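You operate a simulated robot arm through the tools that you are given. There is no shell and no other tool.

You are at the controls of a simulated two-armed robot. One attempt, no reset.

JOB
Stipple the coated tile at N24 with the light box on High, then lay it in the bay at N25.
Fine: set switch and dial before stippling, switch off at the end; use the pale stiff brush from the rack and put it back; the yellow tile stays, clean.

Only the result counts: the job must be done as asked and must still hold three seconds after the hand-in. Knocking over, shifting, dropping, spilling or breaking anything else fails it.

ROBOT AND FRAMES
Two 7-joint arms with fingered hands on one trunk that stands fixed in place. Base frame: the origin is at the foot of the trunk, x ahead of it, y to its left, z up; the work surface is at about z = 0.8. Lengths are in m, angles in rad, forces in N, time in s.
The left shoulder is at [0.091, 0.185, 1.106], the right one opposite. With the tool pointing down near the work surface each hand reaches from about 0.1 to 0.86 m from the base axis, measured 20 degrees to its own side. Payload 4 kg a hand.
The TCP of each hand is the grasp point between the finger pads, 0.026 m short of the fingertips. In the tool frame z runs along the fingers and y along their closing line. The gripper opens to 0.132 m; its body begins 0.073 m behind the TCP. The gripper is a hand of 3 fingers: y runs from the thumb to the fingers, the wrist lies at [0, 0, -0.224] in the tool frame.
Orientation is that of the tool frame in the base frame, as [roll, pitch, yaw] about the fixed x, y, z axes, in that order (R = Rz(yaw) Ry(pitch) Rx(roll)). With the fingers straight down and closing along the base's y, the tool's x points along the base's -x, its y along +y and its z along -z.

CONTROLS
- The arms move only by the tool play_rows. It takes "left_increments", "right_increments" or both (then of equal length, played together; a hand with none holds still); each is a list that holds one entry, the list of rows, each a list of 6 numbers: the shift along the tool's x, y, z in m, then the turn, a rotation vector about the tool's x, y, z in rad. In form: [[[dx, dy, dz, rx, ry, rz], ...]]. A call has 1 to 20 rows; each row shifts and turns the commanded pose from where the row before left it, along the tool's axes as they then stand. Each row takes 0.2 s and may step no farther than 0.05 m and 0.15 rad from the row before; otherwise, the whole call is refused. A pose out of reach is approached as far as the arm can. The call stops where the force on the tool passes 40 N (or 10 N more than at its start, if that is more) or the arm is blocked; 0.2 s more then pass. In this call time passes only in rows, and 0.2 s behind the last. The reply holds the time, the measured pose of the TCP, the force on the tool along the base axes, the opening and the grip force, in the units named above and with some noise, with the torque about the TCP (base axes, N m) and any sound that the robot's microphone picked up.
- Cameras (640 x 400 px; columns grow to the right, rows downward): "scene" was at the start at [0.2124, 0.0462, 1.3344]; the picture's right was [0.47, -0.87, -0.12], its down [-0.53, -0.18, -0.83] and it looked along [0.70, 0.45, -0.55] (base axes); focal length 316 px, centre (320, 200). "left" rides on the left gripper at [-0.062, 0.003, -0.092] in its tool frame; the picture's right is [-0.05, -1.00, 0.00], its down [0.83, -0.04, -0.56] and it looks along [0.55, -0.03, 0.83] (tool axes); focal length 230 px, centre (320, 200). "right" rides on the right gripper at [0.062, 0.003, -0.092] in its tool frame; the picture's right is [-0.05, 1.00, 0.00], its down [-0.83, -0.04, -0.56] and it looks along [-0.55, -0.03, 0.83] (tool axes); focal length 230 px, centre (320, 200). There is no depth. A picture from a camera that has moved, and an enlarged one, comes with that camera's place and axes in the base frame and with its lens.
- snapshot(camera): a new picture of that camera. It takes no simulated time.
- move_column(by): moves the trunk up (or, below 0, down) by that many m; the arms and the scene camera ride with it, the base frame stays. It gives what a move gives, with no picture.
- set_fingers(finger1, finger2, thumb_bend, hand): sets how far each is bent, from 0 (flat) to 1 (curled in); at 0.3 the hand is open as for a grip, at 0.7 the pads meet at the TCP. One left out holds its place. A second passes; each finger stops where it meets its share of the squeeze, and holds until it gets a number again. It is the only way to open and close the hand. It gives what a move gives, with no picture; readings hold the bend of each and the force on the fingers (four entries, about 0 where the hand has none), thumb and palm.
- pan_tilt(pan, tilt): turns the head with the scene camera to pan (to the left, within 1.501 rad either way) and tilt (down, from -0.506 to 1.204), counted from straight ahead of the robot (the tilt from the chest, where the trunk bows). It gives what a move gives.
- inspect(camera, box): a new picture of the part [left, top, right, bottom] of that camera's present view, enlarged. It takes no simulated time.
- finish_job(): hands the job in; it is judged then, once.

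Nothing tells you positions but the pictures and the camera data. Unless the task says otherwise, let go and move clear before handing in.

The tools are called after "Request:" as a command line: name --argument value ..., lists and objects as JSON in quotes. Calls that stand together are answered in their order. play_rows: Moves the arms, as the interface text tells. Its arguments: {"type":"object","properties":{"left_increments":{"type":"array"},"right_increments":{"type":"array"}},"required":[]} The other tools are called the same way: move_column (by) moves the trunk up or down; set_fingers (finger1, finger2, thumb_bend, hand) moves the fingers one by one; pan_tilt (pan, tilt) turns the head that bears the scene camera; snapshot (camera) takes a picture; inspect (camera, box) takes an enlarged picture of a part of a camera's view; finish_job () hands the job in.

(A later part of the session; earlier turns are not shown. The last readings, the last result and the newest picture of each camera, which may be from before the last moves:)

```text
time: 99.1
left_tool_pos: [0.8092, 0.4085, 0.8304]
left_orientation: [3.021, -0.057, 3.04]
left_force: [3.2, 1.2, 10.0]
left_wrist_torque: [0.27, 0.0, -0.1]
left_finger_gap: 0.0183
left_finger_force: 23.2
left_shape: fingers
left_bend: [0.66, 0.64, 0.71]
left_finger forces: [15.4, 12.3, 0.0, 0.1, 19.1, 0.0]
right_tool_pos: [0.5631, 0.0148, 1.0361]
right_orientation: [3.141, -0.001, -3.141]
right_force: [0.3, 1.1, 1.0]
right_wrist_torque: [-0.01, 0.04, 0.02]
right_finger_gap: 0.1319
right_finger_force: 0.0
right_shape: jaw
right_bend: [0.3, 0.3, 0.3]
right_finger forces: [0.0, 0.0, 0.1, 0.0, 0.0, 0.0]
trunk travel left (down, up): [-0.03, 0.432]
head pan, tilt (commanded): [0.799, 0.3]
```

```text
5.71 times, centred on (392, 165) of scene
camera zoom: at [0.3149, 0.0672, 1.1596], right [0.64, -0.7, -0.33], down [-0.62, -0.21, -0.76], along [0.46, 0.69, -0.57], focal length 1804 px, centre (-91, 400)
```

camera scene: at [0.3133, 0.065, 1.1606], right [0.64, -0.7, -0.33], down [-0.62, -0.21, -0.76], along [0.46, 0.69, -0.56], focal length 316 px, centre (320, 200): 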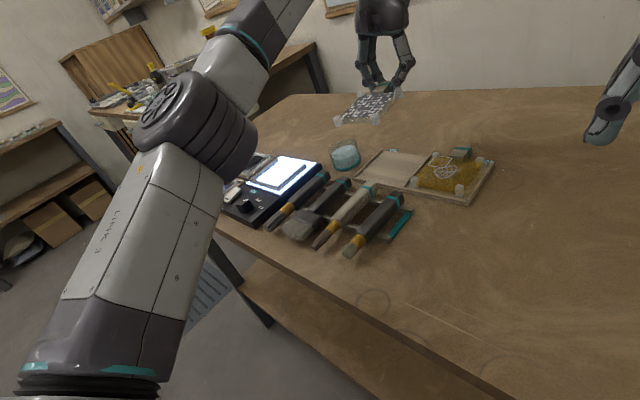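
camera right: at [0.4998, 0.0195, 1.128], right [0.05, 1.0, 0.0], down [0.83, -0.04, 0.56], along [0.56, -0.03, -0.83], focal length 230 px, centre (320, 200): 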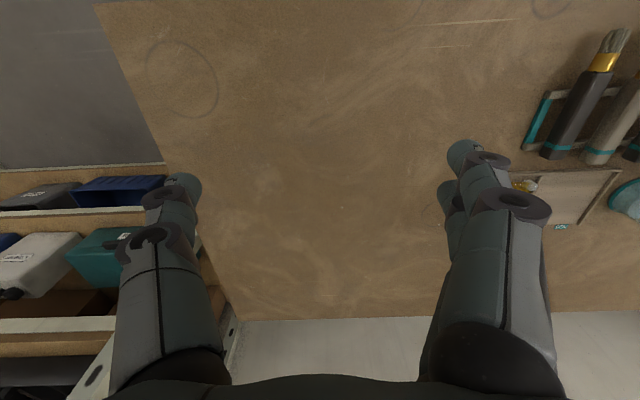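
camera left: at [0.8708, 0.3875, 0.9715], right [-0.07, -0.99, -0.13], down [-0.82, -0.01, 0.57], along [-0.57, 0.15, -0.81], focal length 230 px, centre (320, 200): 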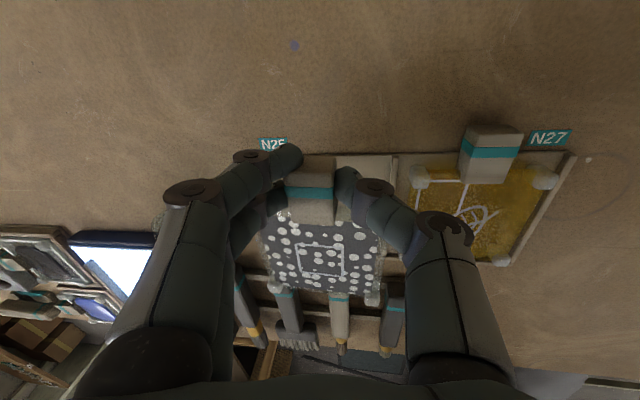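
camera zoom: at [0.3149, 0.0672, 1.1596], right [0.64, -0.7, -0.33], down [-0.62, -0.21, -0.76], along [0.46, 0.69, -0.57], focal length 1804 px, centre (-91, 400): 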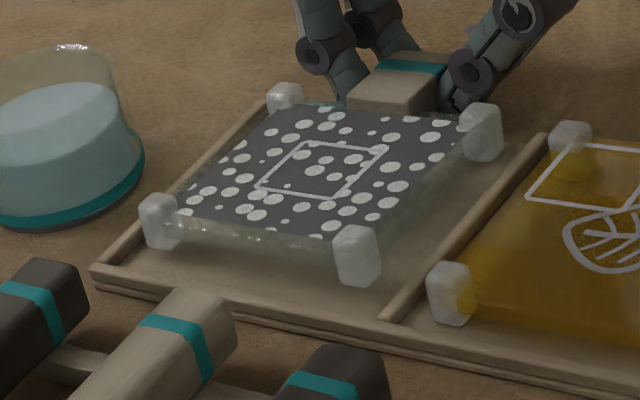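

The extra force now acts right under the hand, so the fingertips are touching the board's edge — low enough. I'll back off 1.5 mm and open the hand gently.

Request:
play_rows --left_increments '[[[0.0001, 0.0002, -0.0015, 0, 0, 0]]]'

Request:
set_fingers --hand "left" --finger1 0.6 --finger2 0.6 --thumb_bend 0.64

Request:
inspect --camera "scene" --box '[336, 130, 448, 200]'

Request:
inspect --camera "left" --box '[208, 140, 432, 280]'

```text
time: 99.5
left_tool_pos: [0.8101, 0.4075, 0.8313]
left_orientation: [3.021, -0.059, 3.036]
left_force: [3.8, 0.3, 8.5]
left_wrist_torque: [0.25, 0.0, -0.14]
left_finger_gap: 0.0185
left_finger_force: 23.0
left_shape: fingers
left_bend: [0.66, 0.65, 0.71]
left_finger forces: [15.3, 12.0, 0.0, 0.1, 19.0, 0.0]
right_tool_pos: [0.565, 0.0159, 1.0338]
right_orientation: [3.14, 0.0, 3.14]
right_force: [1.3, 0.0, 0.0]
right_wrist_torque: [0.02, 0.04, -0.02]
right_finger_gap: 0.1322
right_finger_force: 0.1
right_shape: jaw
right_bend: [0.3, 0.3, 0.3]
right_finger forces: [0.1, 0.0, 0.0, 0.1, 0.0, 0.0]
trunk travel left (down, up): [-0.03, 0.432]
head pan, tilt (commanded): [0.799, 0.3]
```

```text
time: 100.5
left_tool_pos: [0.8094, 0.4067, 0.8314]
left_orientation: [3.021, -0.058, 3.038]
left_force: [3.2, -1.0, 10.6]
left_wrist_torque: [-0.03, -0.06, 0.02]
left_finger_gap: 0.0242
left_finger_force: 6.4
left_shape: fingers
left_bend: [0.61, 0.61, 0.66]
left_finger forces: [0.7, 3.7, 0.0, 0.1, 8.5, 0.1]
right_tool_pos: [0.5639, 0.0156, 1.035]
right_orientation: [-3.14, 0.0, 3.14]
right_force: [0.0, -0.5, 0.4]
right_wrist_torque: [-0.03, -0.03, -0.03]
right_finger_gap: 0.1317
right_finger_force: 0.0
right_shape: jaw
right_bend: [0.3, 0.3, 0.3]
right_finger forces: [0.1, 0.1, 0.1, 0.1, 0.1, 0.1]
trunk travel left (down, up): [-0.03, 0.432]
head pan, tilt (commanded): [0.799, 0.3]
```

```text
5.71 times, centred on (392, 165) of scene
camera zoom: at [0.3148, 0.067, 1.1594], right [0.64, -0.7, -0.33], down [-0.62, -0.21, -0.76], along [0.46, 0.69, -0.57], focal length 1804 px, centre (-91, 400)
```

zoom: 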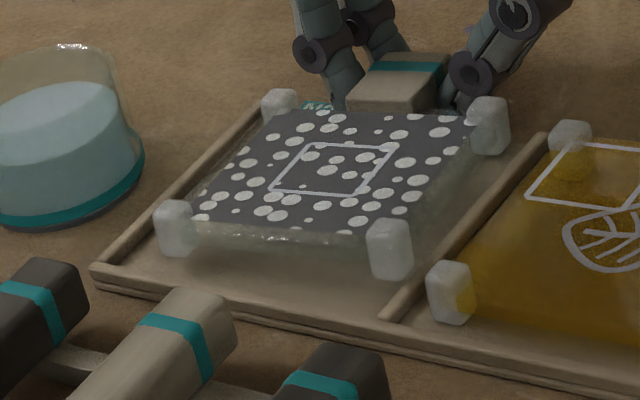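

```text
2.86 times, centred on (320, 210) of left
camera zoom: at [0.8752, 0.3921, 0.9187], right [-0.06, -0.99, -0.12], down [-0.8, -0.03, 0.59], along [-0.59, 0.13, -0.79], focal length 657 px, centre (320, 171)
```

zoom: 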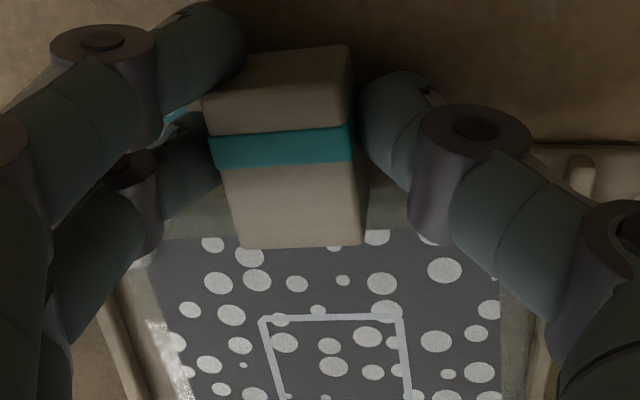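

The tile shifted a little as the grip loosened, and the thumb still bears on it. I'll raise 2 mm to relieve the load and open further.

Request:
play_rows --left_increments '[[[0.0001, 0.0003, -0.002, 0, 0, 0]]]'

Request:
set_fingers --hand "left" --finger1 0.57 --finger2 0.57 --thumb_bend 0.58

Request:
inspect --camera "scene" --box '[336, 130, 448, 200]'

Request:
inspect --camera "left" --box '[208, 140, 432, 280]'

```text
time: 100.9
left_tool_pos: [0.8083, 0.4084, 0.8314]
left_orientation: [3.02, -0.062, 3.038]
left_force: [1.7, -0.1, 4.8]
left_wrist_torque: [-0.09, -0.05, 0.04]
left_finger_gap: 0.0258
left_finger_force: 3.2
left_shape: fingers
left_bend: [0.6, 0.6, 0.65]
left_finger forces: [0.1, 0.3, 0.1, 0.0, 5.7, 0.1]
right_tool_pos: [0.563, 0.0153, 1.0343]
right_orientation: [-3.141, 0.0, -3.138]
right_force: [0.5, -0.8, -0.1]
right_wrist_torque: [0.0, 0.01, 0.01]
right_finger_gap: 0.1322
right_finger_force: 0.0
right_shape: jaw
right_bend: [0.3, 0.3, 0.3]
right_finger forces: [0.0, 0.0, 0.1, 0.0, 0.0, 0.0]
trunk travel left (down, up): [-0.03, 0.432]
head pan, tilt (commanded): [0.799, 0.3]
```

```text
time: 101.9
left_tool_pos: [0.8086, 0.408, 0.8337]
left_orientation: [3.02, -0.059, 3.039]
left_force: [0.1, 3.8, 10.6]
left_wrist_torque: [-0.07, -0.01, -0.02]
left_finger_gap: 0.0362
left_finger_force: 5.3
left_shape: fingers
left_bend: [0.56, 0.56, 0.61]
left_finger forces: [0.0, 0.1, 0.0, 0.0, 10.9, 0.0]
right_tool_pos: [0.5628, 0.0151, 1.0352]
right_orientation: [-3.142, 0.003, -3.141]
right_force: [1.0, 0.1, -0.2]
right_wrist_torque: [-0.03, -0.01, 0.01]
right_finger_gap: 0.1318
right_finger_force: 0.0
right_shape: jaw
right_bend: [0.3, 0.3, 0.3]
right_finger forces: [0.0, 0.0, 0.0, 0.0, 0.1, 0.1]
trunk travel left (down, up): [-0.03, 0.432]
head pan, tilt (commanded): [0.799, 0.3]
```

```text
5.71 times, centred on (392, 165) of scene
camera zoom: at [0.3144, 0.0677, 1.1595], right [0.64, -0.7, -0.33], down [-0.62, -0.21, -0.76], along [0.46, 0.69, -0.57], focal length 1804 px, centre (-91, 400)
```

zoom: 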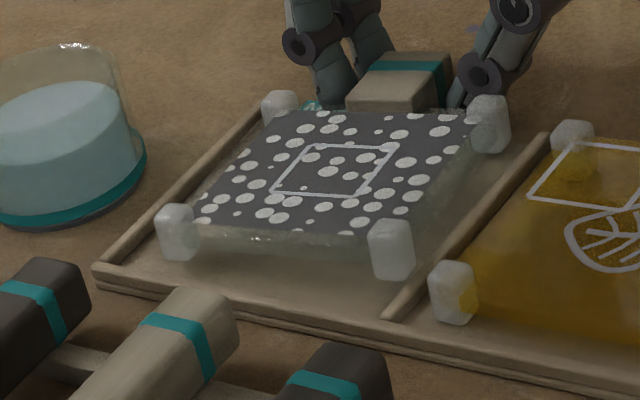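

```text
2.86 times, centred on (320, 210) of left
camera zoom: at [0.8748, 0.3932, 0.9209], right [-0.06, -0.99, -0.12], down [-0.8, -0.03, 0.59], along [-0.59, 0.13, -0.79], focal length 657 px, centre (320, 171)
```

zoom: 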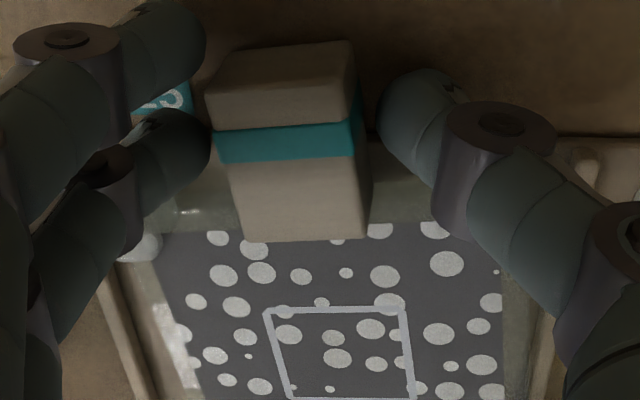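

The tile is released and lies in the bay, but it turned roughly 6° counter-clockwise as I let go, and the thumb is resting on the table. I'll raise slightly, open wider and straighten the hand, then use it to square the tile up.

Request:
play_rows --left_increments '[[[0.0003, 0.0006, -0.005, 0, 0, 0], [0.0004, 0.0006, -0.005, 0, 0, 0]]]'

Request:
set_fingers --hand "left" --finger1 0.53 --finger2 0.53 --thumb_bend 0.53

Request:
snapshot --camera "left"

Request:
inspect --camera "scene" --box '[336, 130, 448, 200]'

```text
time: 102.5
left_tool_pos: [0.8092, 0.4069, 0.8406]
left_orientation: [3.021, -0.065, 3.04]
left_force: [0.8, 0.0, 0.1]
left_wrist_torque: [-0.01, -0.03, 0.03]
left_finger_gap: 0.0453
left_finger_force: 0.0
left_shape: fingers
left_bend: [0.56, 0.56, 0.57]
left_finger forces: [0.0, 0.0, 0.0, 0.1, 0.0, 0.0]
right_tool_pos: [0.5654, 0.0162, 1.0336]
right_orientation: [-3.141, 0.0, 3.142]
right_force: [0.4, -0.3, -0.4]
right_wrist_torque: [0.04, -0.01, 0.01]
right_finger_gap: 0.132
right_finger_force: 0.0
right_shape: jaw
right_bend: [0.3, 0.3, 0.3]
right_finger forces: [0.0, 0.1, 0.1, 0.1, 0.0, 0.0]
trunk travel left (down, up): [-0.03, 0.432]
head pan, tilt (commanded): [0.799, 0.3]
```

```text
time: 103.5
left_tool_pos: [0.81, 0.4079, 0.8431]
left_orientation: [3.021, -0.063, 3.04]
left_force: [-0.1, 0.4, -1.0]
left_wrist_torque: [-0.03, -0.01, 0.0]
left_finger_gap: 0.0571
left_finger_force: 0.0
left_shape: fingers
left_bend: [0.53, 0.53, 0.53]
left_finger forces: [0.0, 0.1, 0.1, 0.1, 0.0, 0.1]
right_tool_pos: [0.5646, 0.0147, 1.0338]
right_orientation: [-3.14, 0.001, 3.14]
right_force: [0.3, 0.2, -0.9]
right_wrist_torque: [0.01, 0.02, 0.02]
right_finger_gap: 0.1317
right_finger_force: 0.0
right_shape: jaw
right_bend: [0.3, 0.3, 0.3]
right_finger forces: [0.1, 0.0, 0.1, 0.0, 0.1, 0.0]
trunk travel left (down, up): [-0.03, 0.432]
head pan, tilt (commanded): [0.799, 0.3]
```

```text
taken
camera left: at [0.8762, 0.3931, 0.9293], right [-0.06, -0.99, -0.12], down [-0.8, -0.03, 0.6], along [-0.59, 0.13, -0.79], focal length 230 px, centre (320, 200)
```

left: 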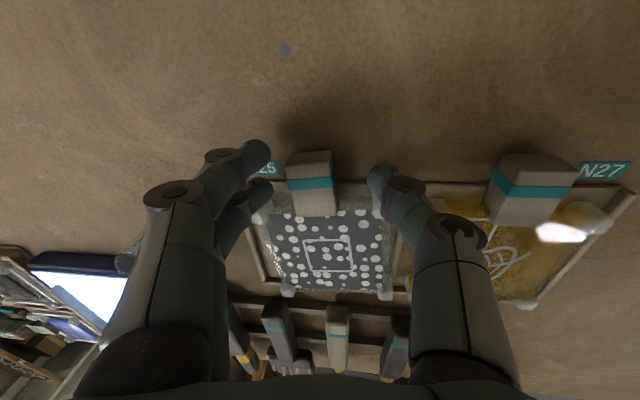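

```text
5.71 times, centred on (392, 165) of scene
camera zoom: at [0.3159, 0.0679, 1.159], right [0.64, -0.7, -0.33], down [-0.62, -0.21, -0.76], along [0.46, 0.69, -0.57], focal length 1804 px, centre (-91, 400)
```

zoom: 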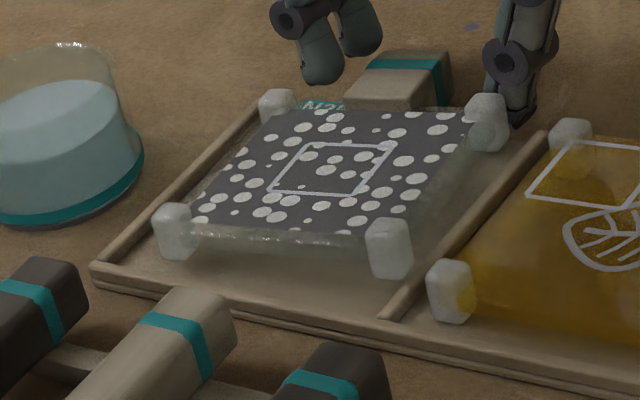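

Free of the tile. I'll raise the hand and tilt it so the wrist camera looks straight down, to measure exactly how the tile lies.

Request:
play_rows --left_increments '[[[0.0018, 0.0036, -0.0297, 0, 0, 0], [0.0018, 0.0036, -0.0297, 0, 0, 0], [0.0018, 0.0036, -0.0297, 0, 0, 0], [0, 0, 0, 0.12, 0, 0], [0, 0, 0, 0, 0, -0.1], [0, 0, 0, 0, -0.135, 0], [0, 0, 0, 0, -0.135, 0], [0, 0, 0, 0, -0.135, 0], [0, 0, 0, 0, -0.135, 0], [0, 0, 0, 0, -0.135, 0]]]'

Request:
snapshot --camera "left"

Request:
inspect --camera "left" --box '[208, 150, 464, 310]'

```text
time: 105.7
left_tool_pos: [0.7914, 0.4426, 0.9173]
left_orientation: [3.135, 0.615, 3.133]
left_force: [0.2, 0.1, -1.4]
left_wrist_torque: [-0.01, -0.02, -0.02]
left_finger_gap: 0.0575
left_finger_force: 0.3
left_shape: fingers
left_bend: [0.53, 0.53, 0.53]
left_finger forces: [0.0, 0.0, 0.0, 0.0, 0.0, 0.0]
left hand out of reach, approached as far as the arm can: row 1, 2, 3, 4
right_tool_pos: [0.5637, 0.0153, 1.0347]
right_orientation: [3.141, 0.001, 3.141]
right_force: [0.0, 0.3, 0.6]
right_wrist_torque: [0.02, 0.01, 0.02]
right_finger_gap: 0.132
right_finger_force: 0.0
right_shape: jaw
right_bend: [0.3, 0.3, 0.3]
right_finger forces: [0.0, 0.0, 0.1, 0.1, 0.0, 0.0]
trunk travel left (down, up): [-0.03, 0.432]
head pan, tilt (commanded): [0.799, 0.3]
```

```text
taken
camera left: at [0.7893, 0.4447, 1.0268], right [0.04, -1.0, 0.03], down [-1.0, -0.04, -0.03], along [0.03, -0.02, -1.0], focal length 230 px, centre (320, 200)
```

left: 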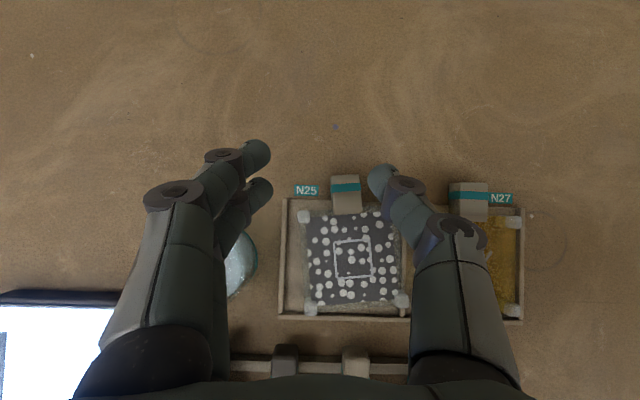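

```text
2.50 times, centred on (336, 230) of left
camera zoom: at [0.7893, 0.4447, 1.0268], right [0.04, -1.0, 0.03], down [-1.0, -0.04, -0.03], along [0.03, -0.02, -1.0], focal length 575 px, centre (280, 125)
```

zoom: 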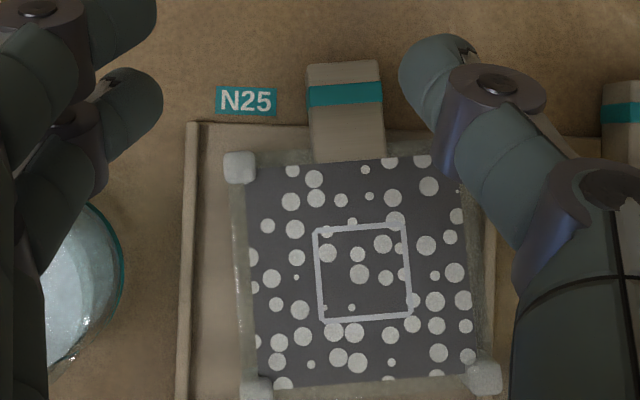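

Seen from above, the tile lies at about (0.7455, 0.410) with ~6° counter-clockwise yaw, its near-right post against the middle rail. I'll regrip the tab straight-on without lifting, rotate it square, and release cleanly.

Request:
set_fingers --hand "left" --finger1 0.57 --finger2 0.57 --thumb_bend 0.57

Request:
play_rows --left_increments '[[[-0.0145, -0.0246, 0.0065, 0, 0, 0], [0, 0, 0, 0, 0.12, 0], [0, 0, 0, 0, 0.12, 0], [0, 0, 0, 0, 0.12, 0], [0, 0, 0, 0, 0.12, 0], [0, 0, 0, 0.006, 0, -0.1], [0.0045, 0, 0.033, 0, 0, 0]]]'

Request:
snapshot --camera "left"

Request:
inspect --camera "scene" --box '[336, 110, 464, 190]'

```text
time: 106.7
left_tool_pos: [0.7918, 0.4426, 0.9163]
left_orientation: [3.135, 0.613, 3.135]
left_force: [0.0, -0.1, 0.8]
left_wrist_torque: [0.02, 0.02, 0.0]
left_finger_gap: 0.0484
left_finger_force: 0.2
left_shape: fingers
left_bend: [0.56, 0.56, 0.56]
left_finger forces: [0.0, 0.0, 0.1, 0.1, 0.0, 0.1]
right_tool_pos: [0.5639, 0.0147, 1.0337]
right_orientation: [-3.142, 0.001, -3.141]
right_force: [-0.2, 0.4, 0.4]
right_wrist_torque: [-0.02, 0.03, 0.01]
right_finger_gap: 0.1318
right_finger_force: 0.0
right_shape: jaw
right_bend: [0.3, 0.3, 0.3]
right_finger forces: [0.1, 0.1, 0.0, 0.1, 0.1, 0.0]
trunk travel left (down, up): [-0.03, 0.432]
head pan, tilt (commanded): [0.799, 0.3]
```

```text
time: 108.3
left_tool_pos: [0.8085, 0.4179, 0.8848]
left_orientation: [-3.128, 0.132, -3.044]
left_force: [-0.3, 0.1, 0.5]
left_wrist_torque: [-0.03, -0.01, 0.0]
left_finger_gap: 0.0485
left_finger_force: 0.0
left_shape: fingers
left_bend: [0.56, 0.56, 0.56]
left_finger forces: [0.0, 0.0, 0.1, 0.0, 0.0, 0.0]
right_tool_pos: [0.5652, 0.0155, 1.0346]
right_orientation: [3.14, -0.002, -3.141]
right_force: [-0.6, 0.3, 0.4]
right_wrist_torque: [-0.03, 0.01, -0.03]
right_finger_gap: 0.1322
right_finger_force: 0.2
right_shape: jaw
right_bend: [0.3, 0.3, 0.3]
right_finger forces: [0.0, 0.0, 0.0, 0.0, 0.1, 0.0]
trunk travel left (down, up): [-0.03, 0.432]
head pan, tilt (commanded): [0.799, 0.3]
```

```text
taken
camera left: at [0.8576, 0.4264, 0.9823], right [0.15, -0.99, 0.02], down [-0.89, -0.12, 0.44], along [-0.44, -0.08, -0.9], focal length 230 px, centre (320, 200)
```

left: 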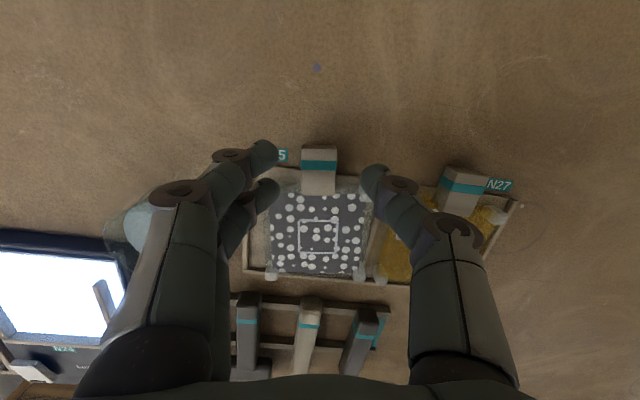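

```text
5.00 times, centred on (400, 150) of scene
camera zoom: at [0.3171, 0.0682, 1.1583], right [0.64, -0.7, -0.33], down [-0.62, -0.21, -0.76], along [0.46, 0.68, -0.57], focal length 1579 px, centre (-80, 450)
```

zoom: 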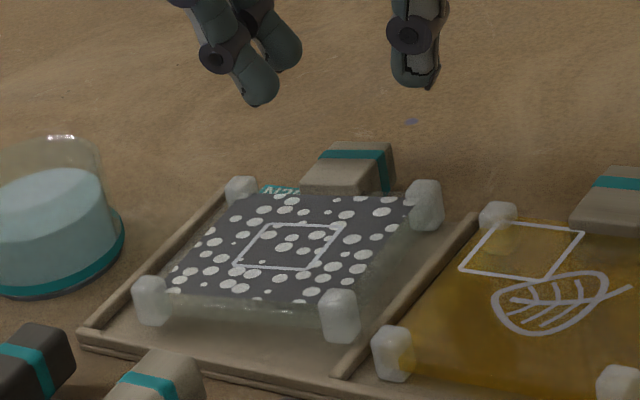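

Request:
play_rows --left_increments '[[[0.0022, 0, 0.0165, 0, 0.06, 0], [0, 0, 0, 0, 0.065, 0]]]'

Request:
inspect --camera "left" --box '[224, 80, 416, 200]'

Request:
inspect --camera "scene" --box '[352, 110, 448, 170]'

```text
time: 108.9
left_tool_pos: [0.8078, 0.4172, 0.867]
left_orientation: [-3.128, 0.004, -3.046]
left_force: [0.6, -1.2, 0.1]
left_wrist_torque: [-0.02, 0.03, 0.0]
left_finger_gap: 0.0483
left_finger_force: 0.1
left_shape: fingers
left_bend: [0.56, 0.56, 0.56]
left_finger forces: [0.0, 0.0, 0.0, 0.0, 0.0, 0.0]
right_tool_pos: [0.5641, 0.0153, 1.0329]
right_orientation: [-3.14, -0.001, 3.141]
right_force: [-0.4, 0.0, 0.2]
right_wrist_torque: [0.01, 0.03, -0.01]
right_finger_gap: 0.1317
right_finger_force: 0.1
right_shape: jaw
right_bend: [0.3, 0.3, 0.3]
right_finger forces: [0.1, 0.0, 0.0, 0.0, 0.1, 0.1]
trunk travel left (down, up): [-0.03, 0.432]
head pan, tilt (commanded): [0.799, 0.3]
```

```text
3.33 times, centred on (320, 140) of left
camera zoom: at [0.8685, 0.4271, 0.9595], right [0.15, -0.99, 0.01], down [-0.83, -0.12, 0.55], along [-0.54, -0.09, -0.83], focal length 767 px, centre (320, 400)
```

zoom: 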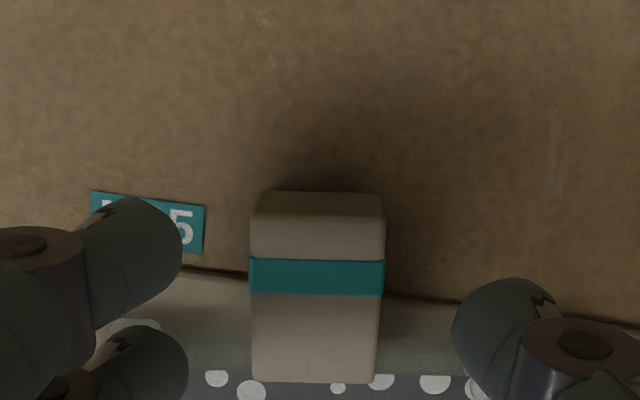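

```text
6.67 times, centred on (400, 140) of scene
camera zoom: at [0.3167, 0.0681, 1.1585], right [0.64, -0.7, -0.33], down [-0.62, -0.21, -0.76], along [0.46, 0.68, -0.57], focal length 2105 px, centre (-213, 600)
```

zoom: 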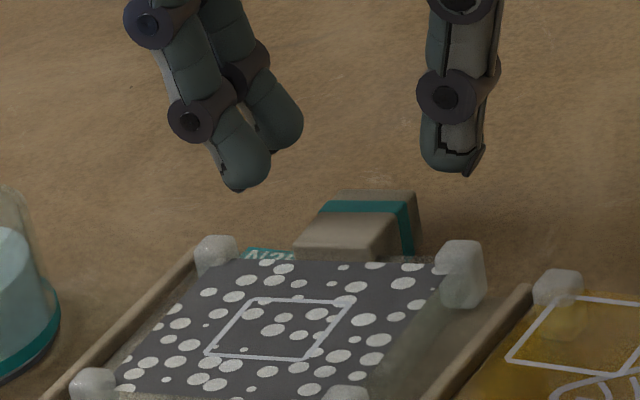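

The tab is centred between thumb and fingers and aligned with them. Lowering to grip height, stopping short of the board.

Request:
play_rows --left_increments '[[[0, 0, 0.015, 0, 0, 0], [0, 0, 0.01, 0, 0, 0], [0, 0, 0.003, 0, 0, 0]]]'

Request:
set_fingers --hand "left" --finger1 0.625 --finger2 0.625 --thumb_bend 0.625

Request:
inspect --camera "left" --box '[224, 100, 416, 220]'

```text
time: 109.7
left_tool_pos: [0.808, 0.4154, 0.8409]
left_orientation: [-3.127, 0.01, -3.048]
left_force: [1.1, -0.6, 0.2]
left_wrist_torque: [0.0, -0.03, -0.04]
left_finger_gap: 0.0485
left_finger_force: 0.2
left_shape: fingers
left_bend: [0.56, 0.56, 0.56]
left_finger forces: [0.0, 0.6, 0.0, 0.1, 0.0, 0.0]
right_tool_pos: [0.5648, 0.0146, 1.0345]
right_orientation: [-3.14, 0.0, -3.141]
right_force: [0.7, -0.4, 0.2]
right_wrist_torque: [0.0, 0.03, 0.02]
right_finger_gap: 0.132
right_finger_force: 0.1
right_shape: jaw
right_bend: [0.3, 0.3, 0.3]
right_finger forces: [0.1, 0.0, 0.0, 0.0, 0.0, 0.0]
trunk travel left (down, up): [-0.03, 0.432]
head pan, tilt (commanded): [0.799, 0.3]
```

```text
time: 110.7
left_tool_pos: [0.8078, 0.4164, 0.8411]
left_orientation: [-3.128, 0.006, -3.048]
left_force: [0.1, 0.7, 0.4]
left_wrist_torque: [0.02, 0.01, 0.01]
left_finger_gap: 0.0295
left_finger_force: 0.1
left_shape: fingers
left_bend: [0.62, 0.62, 0.62]
left_finger forces: [0.1, 0.2, 0.0, 0.0, 0.0, 0.1]
right_tool_pos: [0.5648, 0.0161, 1.0333]
right_orientation: [3.14, -0.002, -3.141]
right_force: [-0.1, -0.2, -0.8]
right_wrist_torque: [-0.01, -0.03, 0.0]
right_finger_gap: 0.1322
right_finger_force: 0.0
right_shape: jaw
right_bend: [0.3, 0.3, 0.3]
right_finger forces: [0.0, 0.1, 0.0, 0.0, 0.0, 0.0]
trunk travel left (down, up): [-0.03, 0.432]
head pan, tilt (commanded): [0.799, 0.3]
```

```text
3.33 times, centred on (320, 160) of left
camera zoom: at [0.8686, 0.4257, 0.933], right [0.15, -0.99, 0.01], down [-0.83, -0.11, 0.55], along [-0.54, -0.09, -0.84], focal length 767 px, centre (320, 333)
```

zoom: 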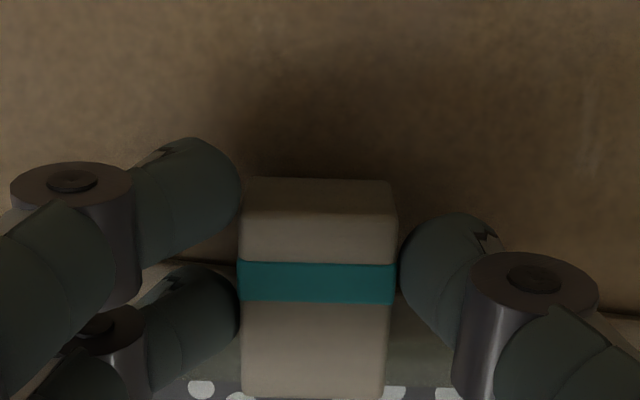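

Lightly flanking the tab. I'll take a light grip, rotate the tile 6° clockwise in place, then release evenly.

Request:
set_fingers --hand "left" --finger1 0.665 --finger2 0.665 --thumb_bend 0.665

Request:
play_rows --left_increments '[[[0, -0.0005, 0, 0, 0, 0.035], [0, -0.0005, 0, 0, 0, 0.035], [0, -0.0005, 0, 0, 0, 0.035]]]'

Request:
inspect --camera "scene" --box '[336, 120, 464, 200]'

Request:
inspect --camera "left" --box '[208, 150, 432, 290]'

```text
time: 111.7
left_tool_pos: [0.8089, 0.4155, 0.842]
left_orientation: [-3.127, 0.007, -3.048]
left_force: [0.4, -0.3, -0.9]
left_wrist_torque: [0.0, 0.03, -0.04]
left_finger_gap: 0.0257
left_finger_force: 4.2
left_shape: fingers
left_bend: [0.63, 0.63, 0.64]
left_finger forces: [2.1, 2.1, 0.0, 0.0, 4.0, 0.0]
right_tool_pos: [0.5635, 0.0148, 1.0342]
right_orientation: [-3.14, -0.001, 3.141]
right_force: [-1.0, -0.5, 0.0]
right_wrist_torque: [0.01, -0.01, -0.02]
right_finger_gap: 0.132
right_finger_force: 0.1
right_shape: jaw
right_bend: [0.3, 0.3, 0.3]
right_finger forces: [0.0, 0.1, 0.0, 0.0, 0.1, 0.0]
trunk travel left (down, up): [-0.03, 0.432]
head pan, tilt (commanded): [0.799, 0.3]
```

```text
time: 112.5
left_tool_pos: [0.8072, 0.4141, 0.8404]
left_orientation: [-3.129, 0.008, 3.129]
left_force: [-0.1, 0.2, 0.9]
left_wrist_torque: [0.01, -0.03, 0.01]
left_finger_gap: 0.026
left_finger_force: 4.2
left_shape: fingers
left_bend: [0.63, 0.63, 0.64]
left_finger forces: [2.3, 1.8, 0.0, 0.1, 4.4, 0.0]
right_tool_pos: [0.565, 0.0163, 1.0338]
right_orientation: [-3.141, 0.0, 3.141]
right_force: [-0.1, -0.4, -0.4]
right_wrist_torque: [-0.01, 0.01, 0.01]
right_finger_gap: 0.132
right_finger_force: 0.0
right_shape: jaw
right_bend: [0.3, 0.3, 0.3]
right_finger forces: [0.0, 0.0, 0.1, 0.1, 0.0, 0.0]
trunk travel left (down, up): [-0.03, 0.432]
head pan, tilt (commanded): [0.799, 0.3]
```

```text
5.00 times, centred on (400, 160) of scene
camera zoom: at [0.316, 0.0679, 1.1589], right [0.64, -0.7, -0.33], down [-0.62, -0.21, -0.76], along [0.46, 0.69, -0.57], focal length 1579 px, centre (-80, 400)
```

zoom: 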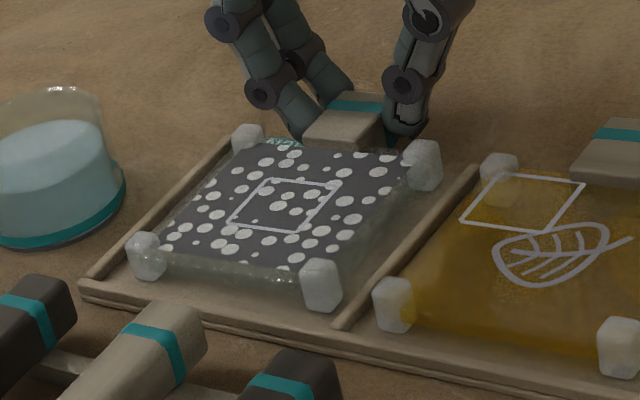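

```text
2.86 times, centred on (320, 220) of left
camera zoom: at [0.8694, 0.4179, 0.933], right [0.04, -1.0, 0.01], down [-0.84, -0.03, 0.55], along [-0.55, -0.03, -0.84], focal length 657 px, centre (320, 143)
```

zoom: 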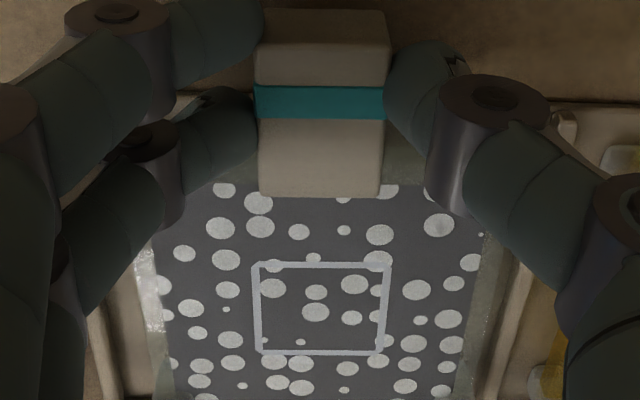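

The tile is now square with the rails. Releasing evenly, then rising straight up.

Request:
set_fingers --hand "left" --finger1 0.58 --finger2 0.58 --thumb_bend 0.58

Request:
play_rows --left_increments '[[[0, 0, -0.008, 0, 0, 0], [0, 0, -0.012, 0, 0, 0], [0, 0, -0.015, 0, -0.03, 0], [-0.0, 0, -0.015, 0, -0.05, 0]]]'

Request:
inspect --camera "scene" --box '[336, 120, 464, 200]'

Request:
snapshot --camera "left"

```text
time: 113.5
left_tool_pos: [0.8081, 0.4148, 0.8413]
left_orientation: [-3.13, 0.01, 3.132]
left_force: [0.2, -0.9, -0.4]
left_wrist_torque: [-0.02, -0.03, -0.02]
left_finger_gap: 0.0441
left_finger_force: 0.0
left_shape: fingers
left_bend: [0.57, 0.57, 0.57]
left_finger forces: [0.0, 0.0, 0.0, 0.1, 0.1, 0.1]
right_tool_pos: [0.5647, 0.0159, 1.034]
right_orientation: [-3.141, -0.001, -3.141]
right_force: [-0.8, 0.2, 0.2]
right_wrist_torque: [-0.02, 0.02, 0.02]
right_finger_gap: 0.1318
right_finger_force: 0.0
right_shape: jaw
right_bend: [0.3, 0.3, 0.3]
right_finger forces: [0.0, 0.1, 0.1, 0.0, 0.0, 0.0]
trunk travel left (down, up): [-0.03, 0.432]
head pan, tilt (commanded): [0.799, 0.3]
```

```text
time: 114.5
left_tool_pos: [0.8069, 0.4166, 0.8927]
left_orientation: [-3.129, 0.09, 3.131]
left_force: [-0.9, 0.4, -0.6]
left_wrist_torque: [0.01, -0.02, 0.02]
left_finger_gap: 0.0439
left_finger_force: 0.0
left_shape: fingers
left_bend: [0.57, 0.57, 0.57]
left_finger forces: [0.0, 0.0, 0.1, 0.0, 0.0, 0.1]
right_tool_pos: [0.5635, 0.0154, 1.035]
right_orientation: [3.141, 0.002, -3.141]
right_force: [-0.1, -0.3, -0.3]
right_wrist_torque: [-0.02, 0.0, 0.02]
right_finger_gap: 0.1317
right_finger_force: 0.0
right_shape: jaw
right_bend: [0.3, 0.3, 0.3]
right_finger forces: [0.0, 0.0, 0.0, 0.0, 0.1, 0.0]
trunk travel left (down, up): [-0.03, 0.432]
head pan, tilt (commanded): [0.799, 0.3]
```

```text
5.00 times, centred on (400, 160) of scene
camera zoom: at [0.315, 0.0678, 1.1594], right [0.64, -0.7, -0.33], down [-0.62, -0.21, -0.76], along [0.46, 0.69, -0.57], focal length 1579 px, centre (-80, 400)
```

zoom: 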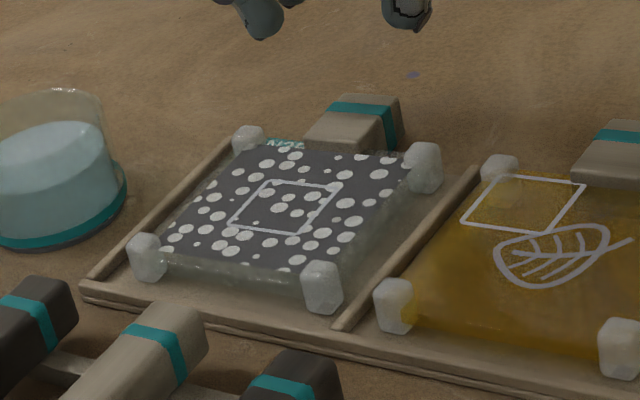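

```text
taken
camera left: at [0.8598, 0.4188, 0.9892], right [0.04, -1.0, 0.02], down [-0.88, -0.03, 0.48], along [-0.48, -0.03, -0.88], focal length 230 px, centre (320, 200)
```

left: 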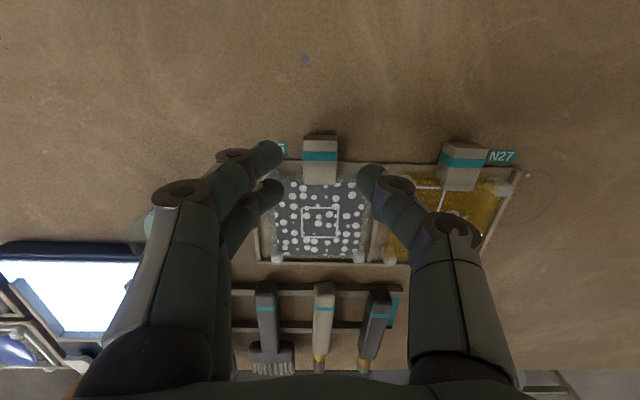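

The tile lies square and centred in N25, fully dotted, and the yellow tile is untouched and clean. Last: switch off. I'll pull the hand back and up, curl the fingers for a thumb press, and raise the column again.

Request:
play_rows --left_increments '[[[0.0, 0, -0.02, 0, 0, 0], [0.0272, 0, -0.0326, 0, 0, 0], [0.0272, 0, -0.0326, 0, 0, 0], [0.0272, 0, -0.0326, 0, 0, 0], [0.0272, 0, -0.0326, 0, 0, 0]]]'

Request:
set_fingers --hand "left" --finger1 1.0 --finger2 1.0 --thumb_bend 0.45

Request:
move_column --by 0.12

Request:
snapshot --camera "scene"

```text
time: 115.7
left_tool_pos: [0.6846, 0.4173, 1.0327]
left_orientation: [-3.13, 0.09, 3.13]
left_force: [-0.5, 1.0, -0.5]
left_wrist_torque: [0.02, -0.02, -0.02]
left_finger_gap: 0.0442
left_finger_force: 0.0
left_shape: fingers
left_bend: [0.57, 0.57, 0.57]
left_finger forces: [0.1, 0.0, 0.0, 0.0, 0.1, 0.1]
right_tool_pos: [0.5617, 0.0148, 1.036]
right_orientation: [-3.141, 0.002, 3.14]
right_force: [0.1, -0.1, 0.2]
right_wrist_torque: [-0.01, 0.0, -0.01]
right_finger_gap: 0.1321
right_finger_force: 0.0
right_shape: jaw
right_bend: [0.3, 0.3, 0.3]
right_finger forces: [0.0, 0.1, 0.0, 0.0, 0.1, 0.0]
trunk travel left (down, up): [-0.03, 0.432]
head pan, tilt (commanded): [0.799, 0.3]
```

```text
time: 116.7
left_tool_pos: [0.6855, 0.4176, 1.0304]
left_orientation: [-3.13, 0.089, 3.131]
left_force: [-0.5, -0.4, -0.8]
left_wrist_torque: [-0.06, -0.03, 0.01]
left_finger_gap: 0.0473
left_finger_force: 0.0
left_shape: fingers
left_bend: [1.0, 1.0, 0.45]
left_finger forces: [0.0, 0.0, 0.1, 0.0, 0.0, 0.1]
right_tool_pos: [0.5643, 0.0157, 1.0342]
right_orientation: [3.141, 0.0, -3.14]
right_force: [0.0, 0.8, 0.0]
right_wrist_torque: [0.01, 0.02, 0.05]
right_finger_gap: 0.1318
right_finger_force: 0.0
right_shape: jaw
right_bend: [0.3, 0.3, 0.3]
right_finger forces: [0.0, 0.0, 0.1, 0.0, 0.1, 0.0]
trunk travel left (down, up): [-0.03, 0.432]
head pan, tilt (commanded): [0.799, 0.3]
```

```text
time: 118.2
left_tool_pos: [0.6863, 0.4186, 1.1486]
left_orientation: [-3.129, 0.086, 3.13]
left_force: [0.1, 0.0, 0.7]
left_wrist_torque: [0.01, -0.01, -0.02]
left_finger_gap: 0.0475
left_finger_force: 0.2
left_shape: fingers
left_bend: [1.0, 1.0, 0.45]
left_finger forces: [0.0, 0.1, 0.0, 0.0, 0.1, 0.0]
right_tool_pos: [0.5651, 0.0168, 1.1532]
right_orientation: [-3.14, -0.001, -3.138]
right_force: [0.7, -0.7, 0.1]
right_wrist_torque: [-0.01, 0.01, 0.0]
right_finger_gap: 0.1318
right_finger_force: 0.1
right_shape: jaw
right_bend: [0.3, 0.3, 0.3]
right_finger forces: [0.0, 0.1, 0.0, 0.1, 0.0, 0.1]
trunk travel left (down, up): [-0.15, 0.312]
head pan, tilt (commanded): [0.799, 0.3]
```

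```text
taken
camera scene: at [0.1994, 0.0679, 1.344], right [0.69, -0.7, -0.18], down [-0.44, -0.21, -0.87], along [0.57, 0.69, -0.45], focal length 316 px, centre (320, 200)
```

scene: 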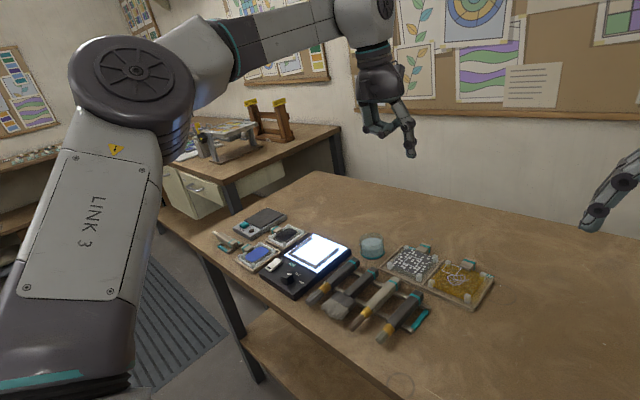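

The column is up and everything on the bench looks in place. Moving back over the light box with the hand turned as in the first switch press.

Request:
play_rows --left_increments '[[[0.0312, 0.016, 0.02, 0, 0.0172, 0], [0.0312, 0.016, 0.02, 0, 0.0172, 0], [0.0312, 0.016, 0.02, 0, 0.0172, 0], [0.0312, 0.016, 0.02, 0, 0.0172, 0], [0.0312, 0.016, 0.02, 0, 0.0172, 0], [0, 0, 0, -0.012, 0, -0.1357], [0, 0, 0, 0, 0, -0.1357], [0, 0, 0, 0, 0, -0.1357], [0, 0, 0, 0, 0, -0.1357], [0, 0, 0, 0, 0, -0.1357], [0, 0, 0, 0, 0, -0.1357], [0, 0, 0, 0, 0, -0.1357]]]'

Request:
inspect --camera "scene" --box '[232, 220, 360, 300]'

Request:
inspect --camera "scene" --box '[300, 220, 500, 345]'

```text
time: 120.8
left_tool_pos: [0.5343, 0.4995, 1.0417]
left_orientation: [3.141, 0.0, -2.197]
left_force: [-0.5, -0.7, 0.3]
left_wrist_torque: [-0.01, 0.01, 0.01]
left_finger_gap: 0.0475
left_finger_force: 0.0
left_shape: fingers
left_bend: [1.0, 1.0, 0.45]
left_finger forces: [0.0, 0.0, 0.0, 0.0, 0.1, 0.0]
right_tool_pos: [0.5637, 0.0153, 1.1539]
right_orientation: [3.141, 0.0, 3.141]
right_force: [0.2, 0.2, -0.2]
right_wrist_torque: [0.01, 0.01, -0.02]
right_finger_gap: 0.1322
right_finger_force: 0.1
right_shape: jaw
right_bend: [0.3, 0.3, 0.3]
right_finger forces: [0.0, 0.0, 0.0, 0.0, 0.1, 0.1]
trunk travel left (down, up): [-0.15, 0.312]
head pan, tilt (commanded): [0.799, 0.3]
```

```text
5.00 times, centred on (296, 260) of scene
camera zoom: at [0.1983, 0.0679, 1.3444], right [0.7, -0.7, -0.18], down [-0.43, -0.21, -0.88], along [0.57, 0.69, -0.45], focal length 1579 px, centre (440, -100)
```

zoom: 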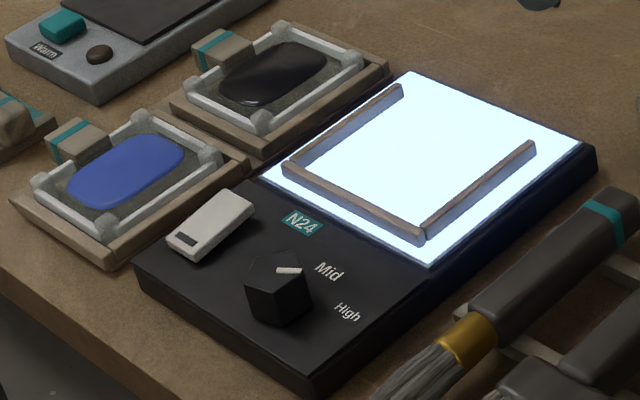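

```text
3.20 times, centred on (400, 282) of scene
camera zoom: at [0.1983, 0.0679, 1.3444], right [0.7, -0.7, -0.18], down [-0.43, -0.21, -0.88], along [0.57, 0.69, -0.45], focal length 1010 px, centre (64, -64)
```

zoom: 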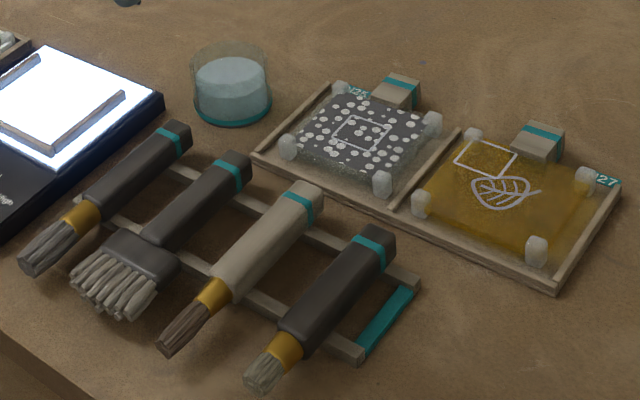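

Everything on the bench is in order: stippled tile in N25, clean yellow tile, four brushes in the rack. The switch's +x end is now the raised one; I'll bring the thumb above it.

Request:
play_rows --left_increments '[[[-0.024, 0.0224, 0.0196, 0, 0, 0], [-0.024, 0.0224, 0.0196, 0, 0, 0], [-0.024, 0.0224, 0.0196, 0, 0, 0], [-0.024, 0.0224, 0.0196, 0, 0, 0], [-0.024, 0.0224, 0.0196, 0, 0, 0], [-0.024, 0.0224, 0.0196, 0, 0, 0], [-0.024, 0.0224, 0.0196, 0, 0, 0]]]'

Request:
inspect --camera "left" --box '[320, 80, 512, 200]'

Request:
inspect --camera "scene" --box '[240, 230, 320, 280]'

```text
time: 122.4
left_tool_pos: [0.5076, 0.7282, 0.9036]
left_orientation: [-3.14, -0.001, -2.202]
left_force: [0.7, -0.1, -1.3]
left_wrist_torque: [0.0, 0.01, 0.04]
left_finger_gap: 0.0472
left_finger_force: 0.1
left_shape: fingers
left_bend: [1.0, 1.0, 0.45]
left_finger forces: [0.0, 0.0, 0.1, 0.1, 0.0, 0.0]
right_tool_pos: [0.5646, 0.0159, 1.1546]
right_orientation: [-3.141, -0.001, -3.139]
right_force: [-0.3, -0.1, -0.5]
right_wrist_torque: [-0.01, 0.02, -0.02]
right_finger_gap: 0.1317
right_finger_force: 0.1
right_shape: jaw
right_bend: [0.3, 0.3, 0.3]
right_finger forces: [0.1, 0.0, 0.0, 0.1, 0.0, 0.0]
trunk travel left (down, up): [-0.15, 0.312]
head pan, tilt (commanded): [0.799, 0.3]
```

```text
3.33 times, centred on (416, 140) of left
camera zoom: at [0.5428, 0.7796, 0.996], right [0.84, -0.55, 0.0], down [-0.46, -0.69, 0.56], along [-0.3, -0.47, -0.83], focal length 767 px, centre (0, 400)
```

zoom: 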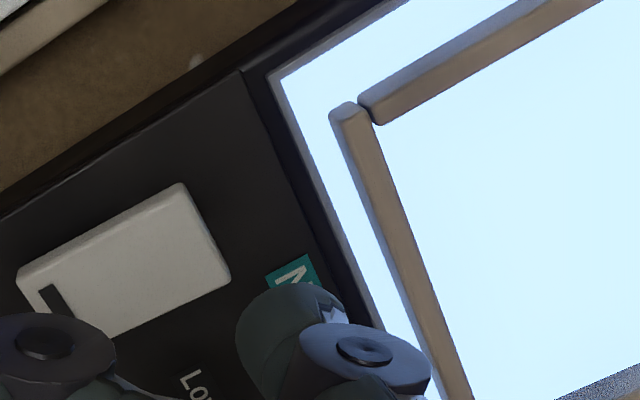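

```text
8.00 times, centred on (280, 255) of scene
camera zoom: at [0.1989, 0.0689, 1.3442], right [0.7, -0.7, -0.18], down [-0.43, -0.21, -0.88], along [0.57, 0.68, -0.45], focal length 2526 px, centre (640, -240)
```

zoom: 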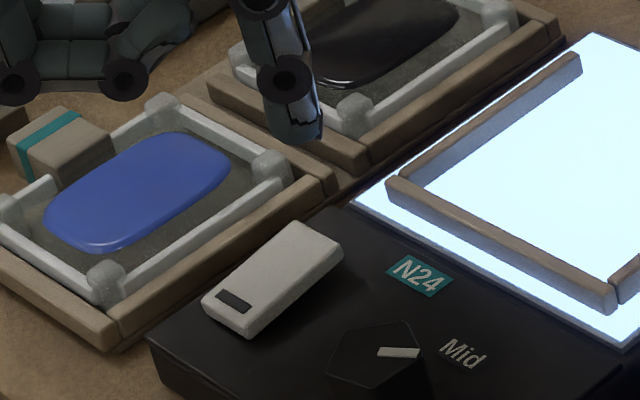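

The raised +x end is at about (0.545, 0.703) and the thumb is 7 mm beyond it. I'll shift over x≈0.541 and press down in small steps as before.

Request:
play_rows --left_increments '[[[0.0005, 0.0083, 0, 0, 0, 0], [0, 0, 0.015, 0, 0, 0], [0, 0, 0.012, 0, 0, 0]]]'

Request:
inspect --camera "left" --box '[320, 80, 512, 200]'

Request:
inspect --camera "scene" --box '[240, 230, 320, 280]'

```text
time: 123.2
left_tool_pos: [0.5015, 0.7316, 0.878]
left_orientation: [-3.14, 0.0, -2.202]
left_force: [-0.1, 0.4, 1.1]
left_wrist_torque: [0.01, -0.02, 0.02]
left_finger_gap: 0.0473
left_finger_force: 0.1
left_shape: fingers
left_bend: [1.0, 1.0, 0.45]
left_finger forces: [0.0, 0.0, 0.0, 0.0, 0.0, 0.0]
right_tool_pos: [0.5653, 0.0156, 1.1553]
right_orientation: [-3.141, -0.001, 3.141]
right_force: [0.1, 0.5, -0.2]
right_wrist_torque: [-0.02, 0.03, 0.0]
right_finger_gap: 0.132
right_finger_force: 0.1
right_shape: jaw
right_bend: [0.3, 0.3, 0.3]
right_finger forces: [0.0, 0.1, 0.0, 0.0, 0.0, 0.1]
trunk travel left (down, up): [-0.15, 0.312]
head pan, tilt (commanded): [0.799, 0.3]
```

```text
3.33 times, centred on (416, 140) of left
camera zoom: at [0.536, 0.7827, 0.9692], right [0.84, -0.55, 0.0], down [-0.46, -0.7, 0.55], along [-0.3, -0.46, -0.83], focal length 767 px, centre (0, 400)
```

zoom: 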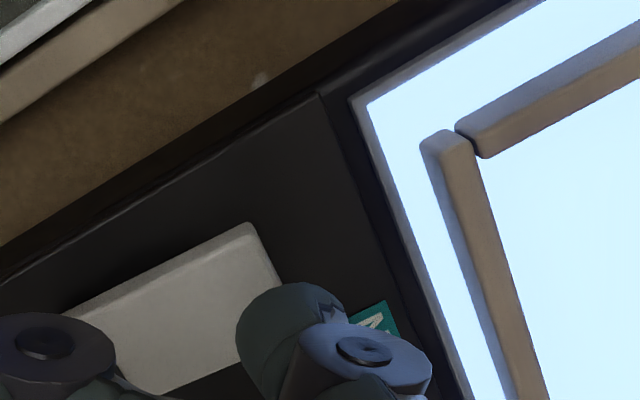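

```text
8.00 times, centred on (280, 255) of scene
camera zoom: at [0.1983, 0.068, 1.3444], right [0.7, -0.7, -0.18], down [-0.43, -0.21, -0.88], along [0.57, 0.69, -0.45], focal length 2526 px, centre (640, -240)
```

zoom: 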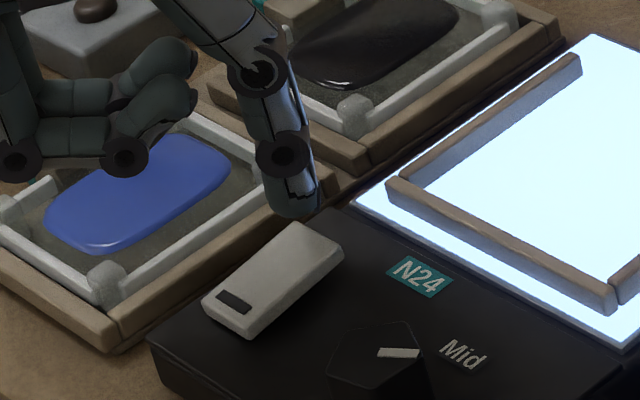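

The thumb is about 4 mm off the switch's centre line; shifting over and pressing.

Request:
play_rows --left_increments '[[[-0.0028, 0.0021, 0, 0, 0, 0], [0, 0, 0.005, 0, 0, 0], [0, 0, 0.004, 0, 0, 0]]]'

Request:
inspect --camera "scene" --box '[240, 220, 336, 280]'

```text
time: 124.0
left_tool_pos: [0.5018, 0.7357, 0.8683]
left_orientation: [-3.138, 0.002, -2.202]
left_force: [-0.9, -0.3, -0.1]
left_wrist_torque: [0.01, -0.02, 0.02]
left_finger_gap: 0.0474
left_finger_force: 0.1
left_shape: fingers
left_bend: [1.0, 1.0, 0.45]
left_finger forces: [0.0, 0.0, 0.0, 0.0, 0.0, 0.0]
right_tool_pos: [0.5644, 0.0152, 1.1541]
right_orientation: [3.141, 0.0, 3.142]
right_force: [0.0, -0.9, 0.3]
right_wrist_torque: [0.0, 0.0, 0.0]
right_finger_gap: 0.1318
right_finger_force: 0.0
right_shape: jaw
right_bend: [0.3, 0.3, 0.3]
right_finger forces: [0.1, 0.1, 0.1, 0.1, 0.1, 0.1]
trunk travel left (down, up): [-0.15, 0.312]
head pan, tilt (commanded): [0.799, 0.3]
```

```text
6.67 times, centred on (288, 250) of scene
camera zoom: at [0.1984, 0.068, 1.3444], right [0.7, -0.7, -0.18], down [-0.43, -0.21, -0.88], along [0.57, 0.69, -0.45], focal length 2105 px, centre (533, -133)
```

zoom: 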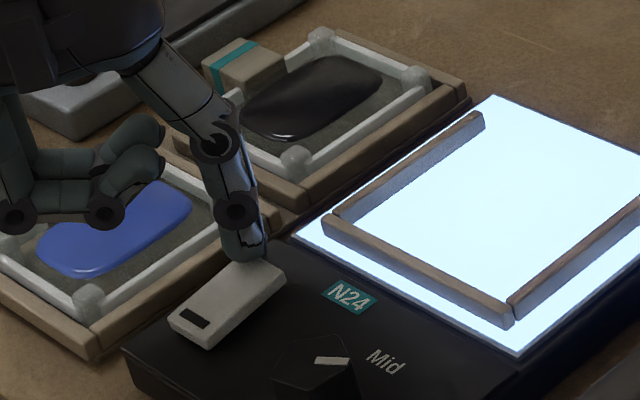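

Request:
inspect --camera "left" --box '[320, 80, 512, 200]'

Request:
inspect --camera "scene" --box '[256, 240, 304, 270]'

```text
3.33 times, centred on (416, 140) of left
camera zoom: at [0.5359, 0.7861, 0.9603], right [0.84, -0.55, 0.0], down [-0.46, -0.7, 0.55], along [-0.3, -0.46, -0.83], focal length 767 px, centre (0, 400)
```

zoom: 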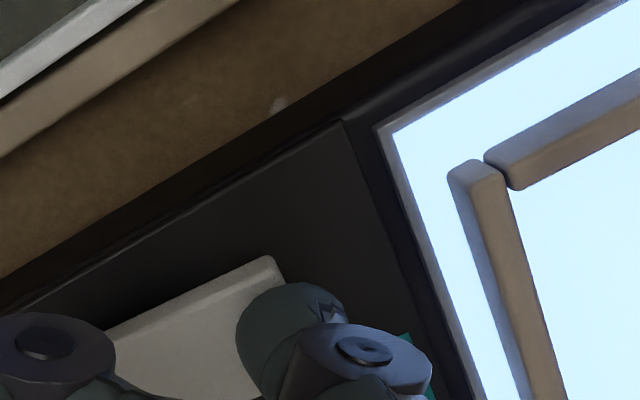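

```text
13.33 times, centred on (280, 255) of scene
camera zoom: at [0.1984, 0.068, 1.3444], right [0.7, -0.7, -0.18], down [-0.43, -0.21, -0.88], along [0.57, 0.69, -0.45], focal length 4210 px, centre (853, -533)
```

zoom: 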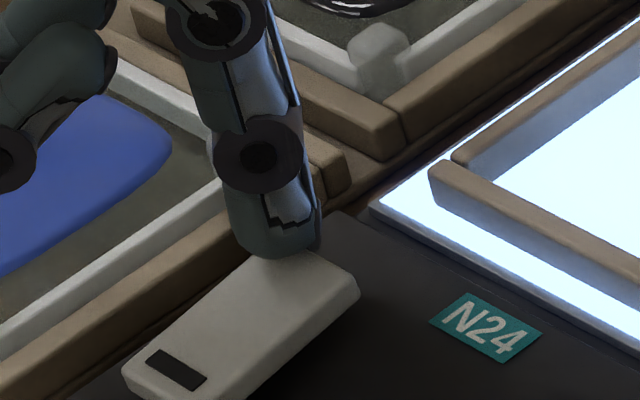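

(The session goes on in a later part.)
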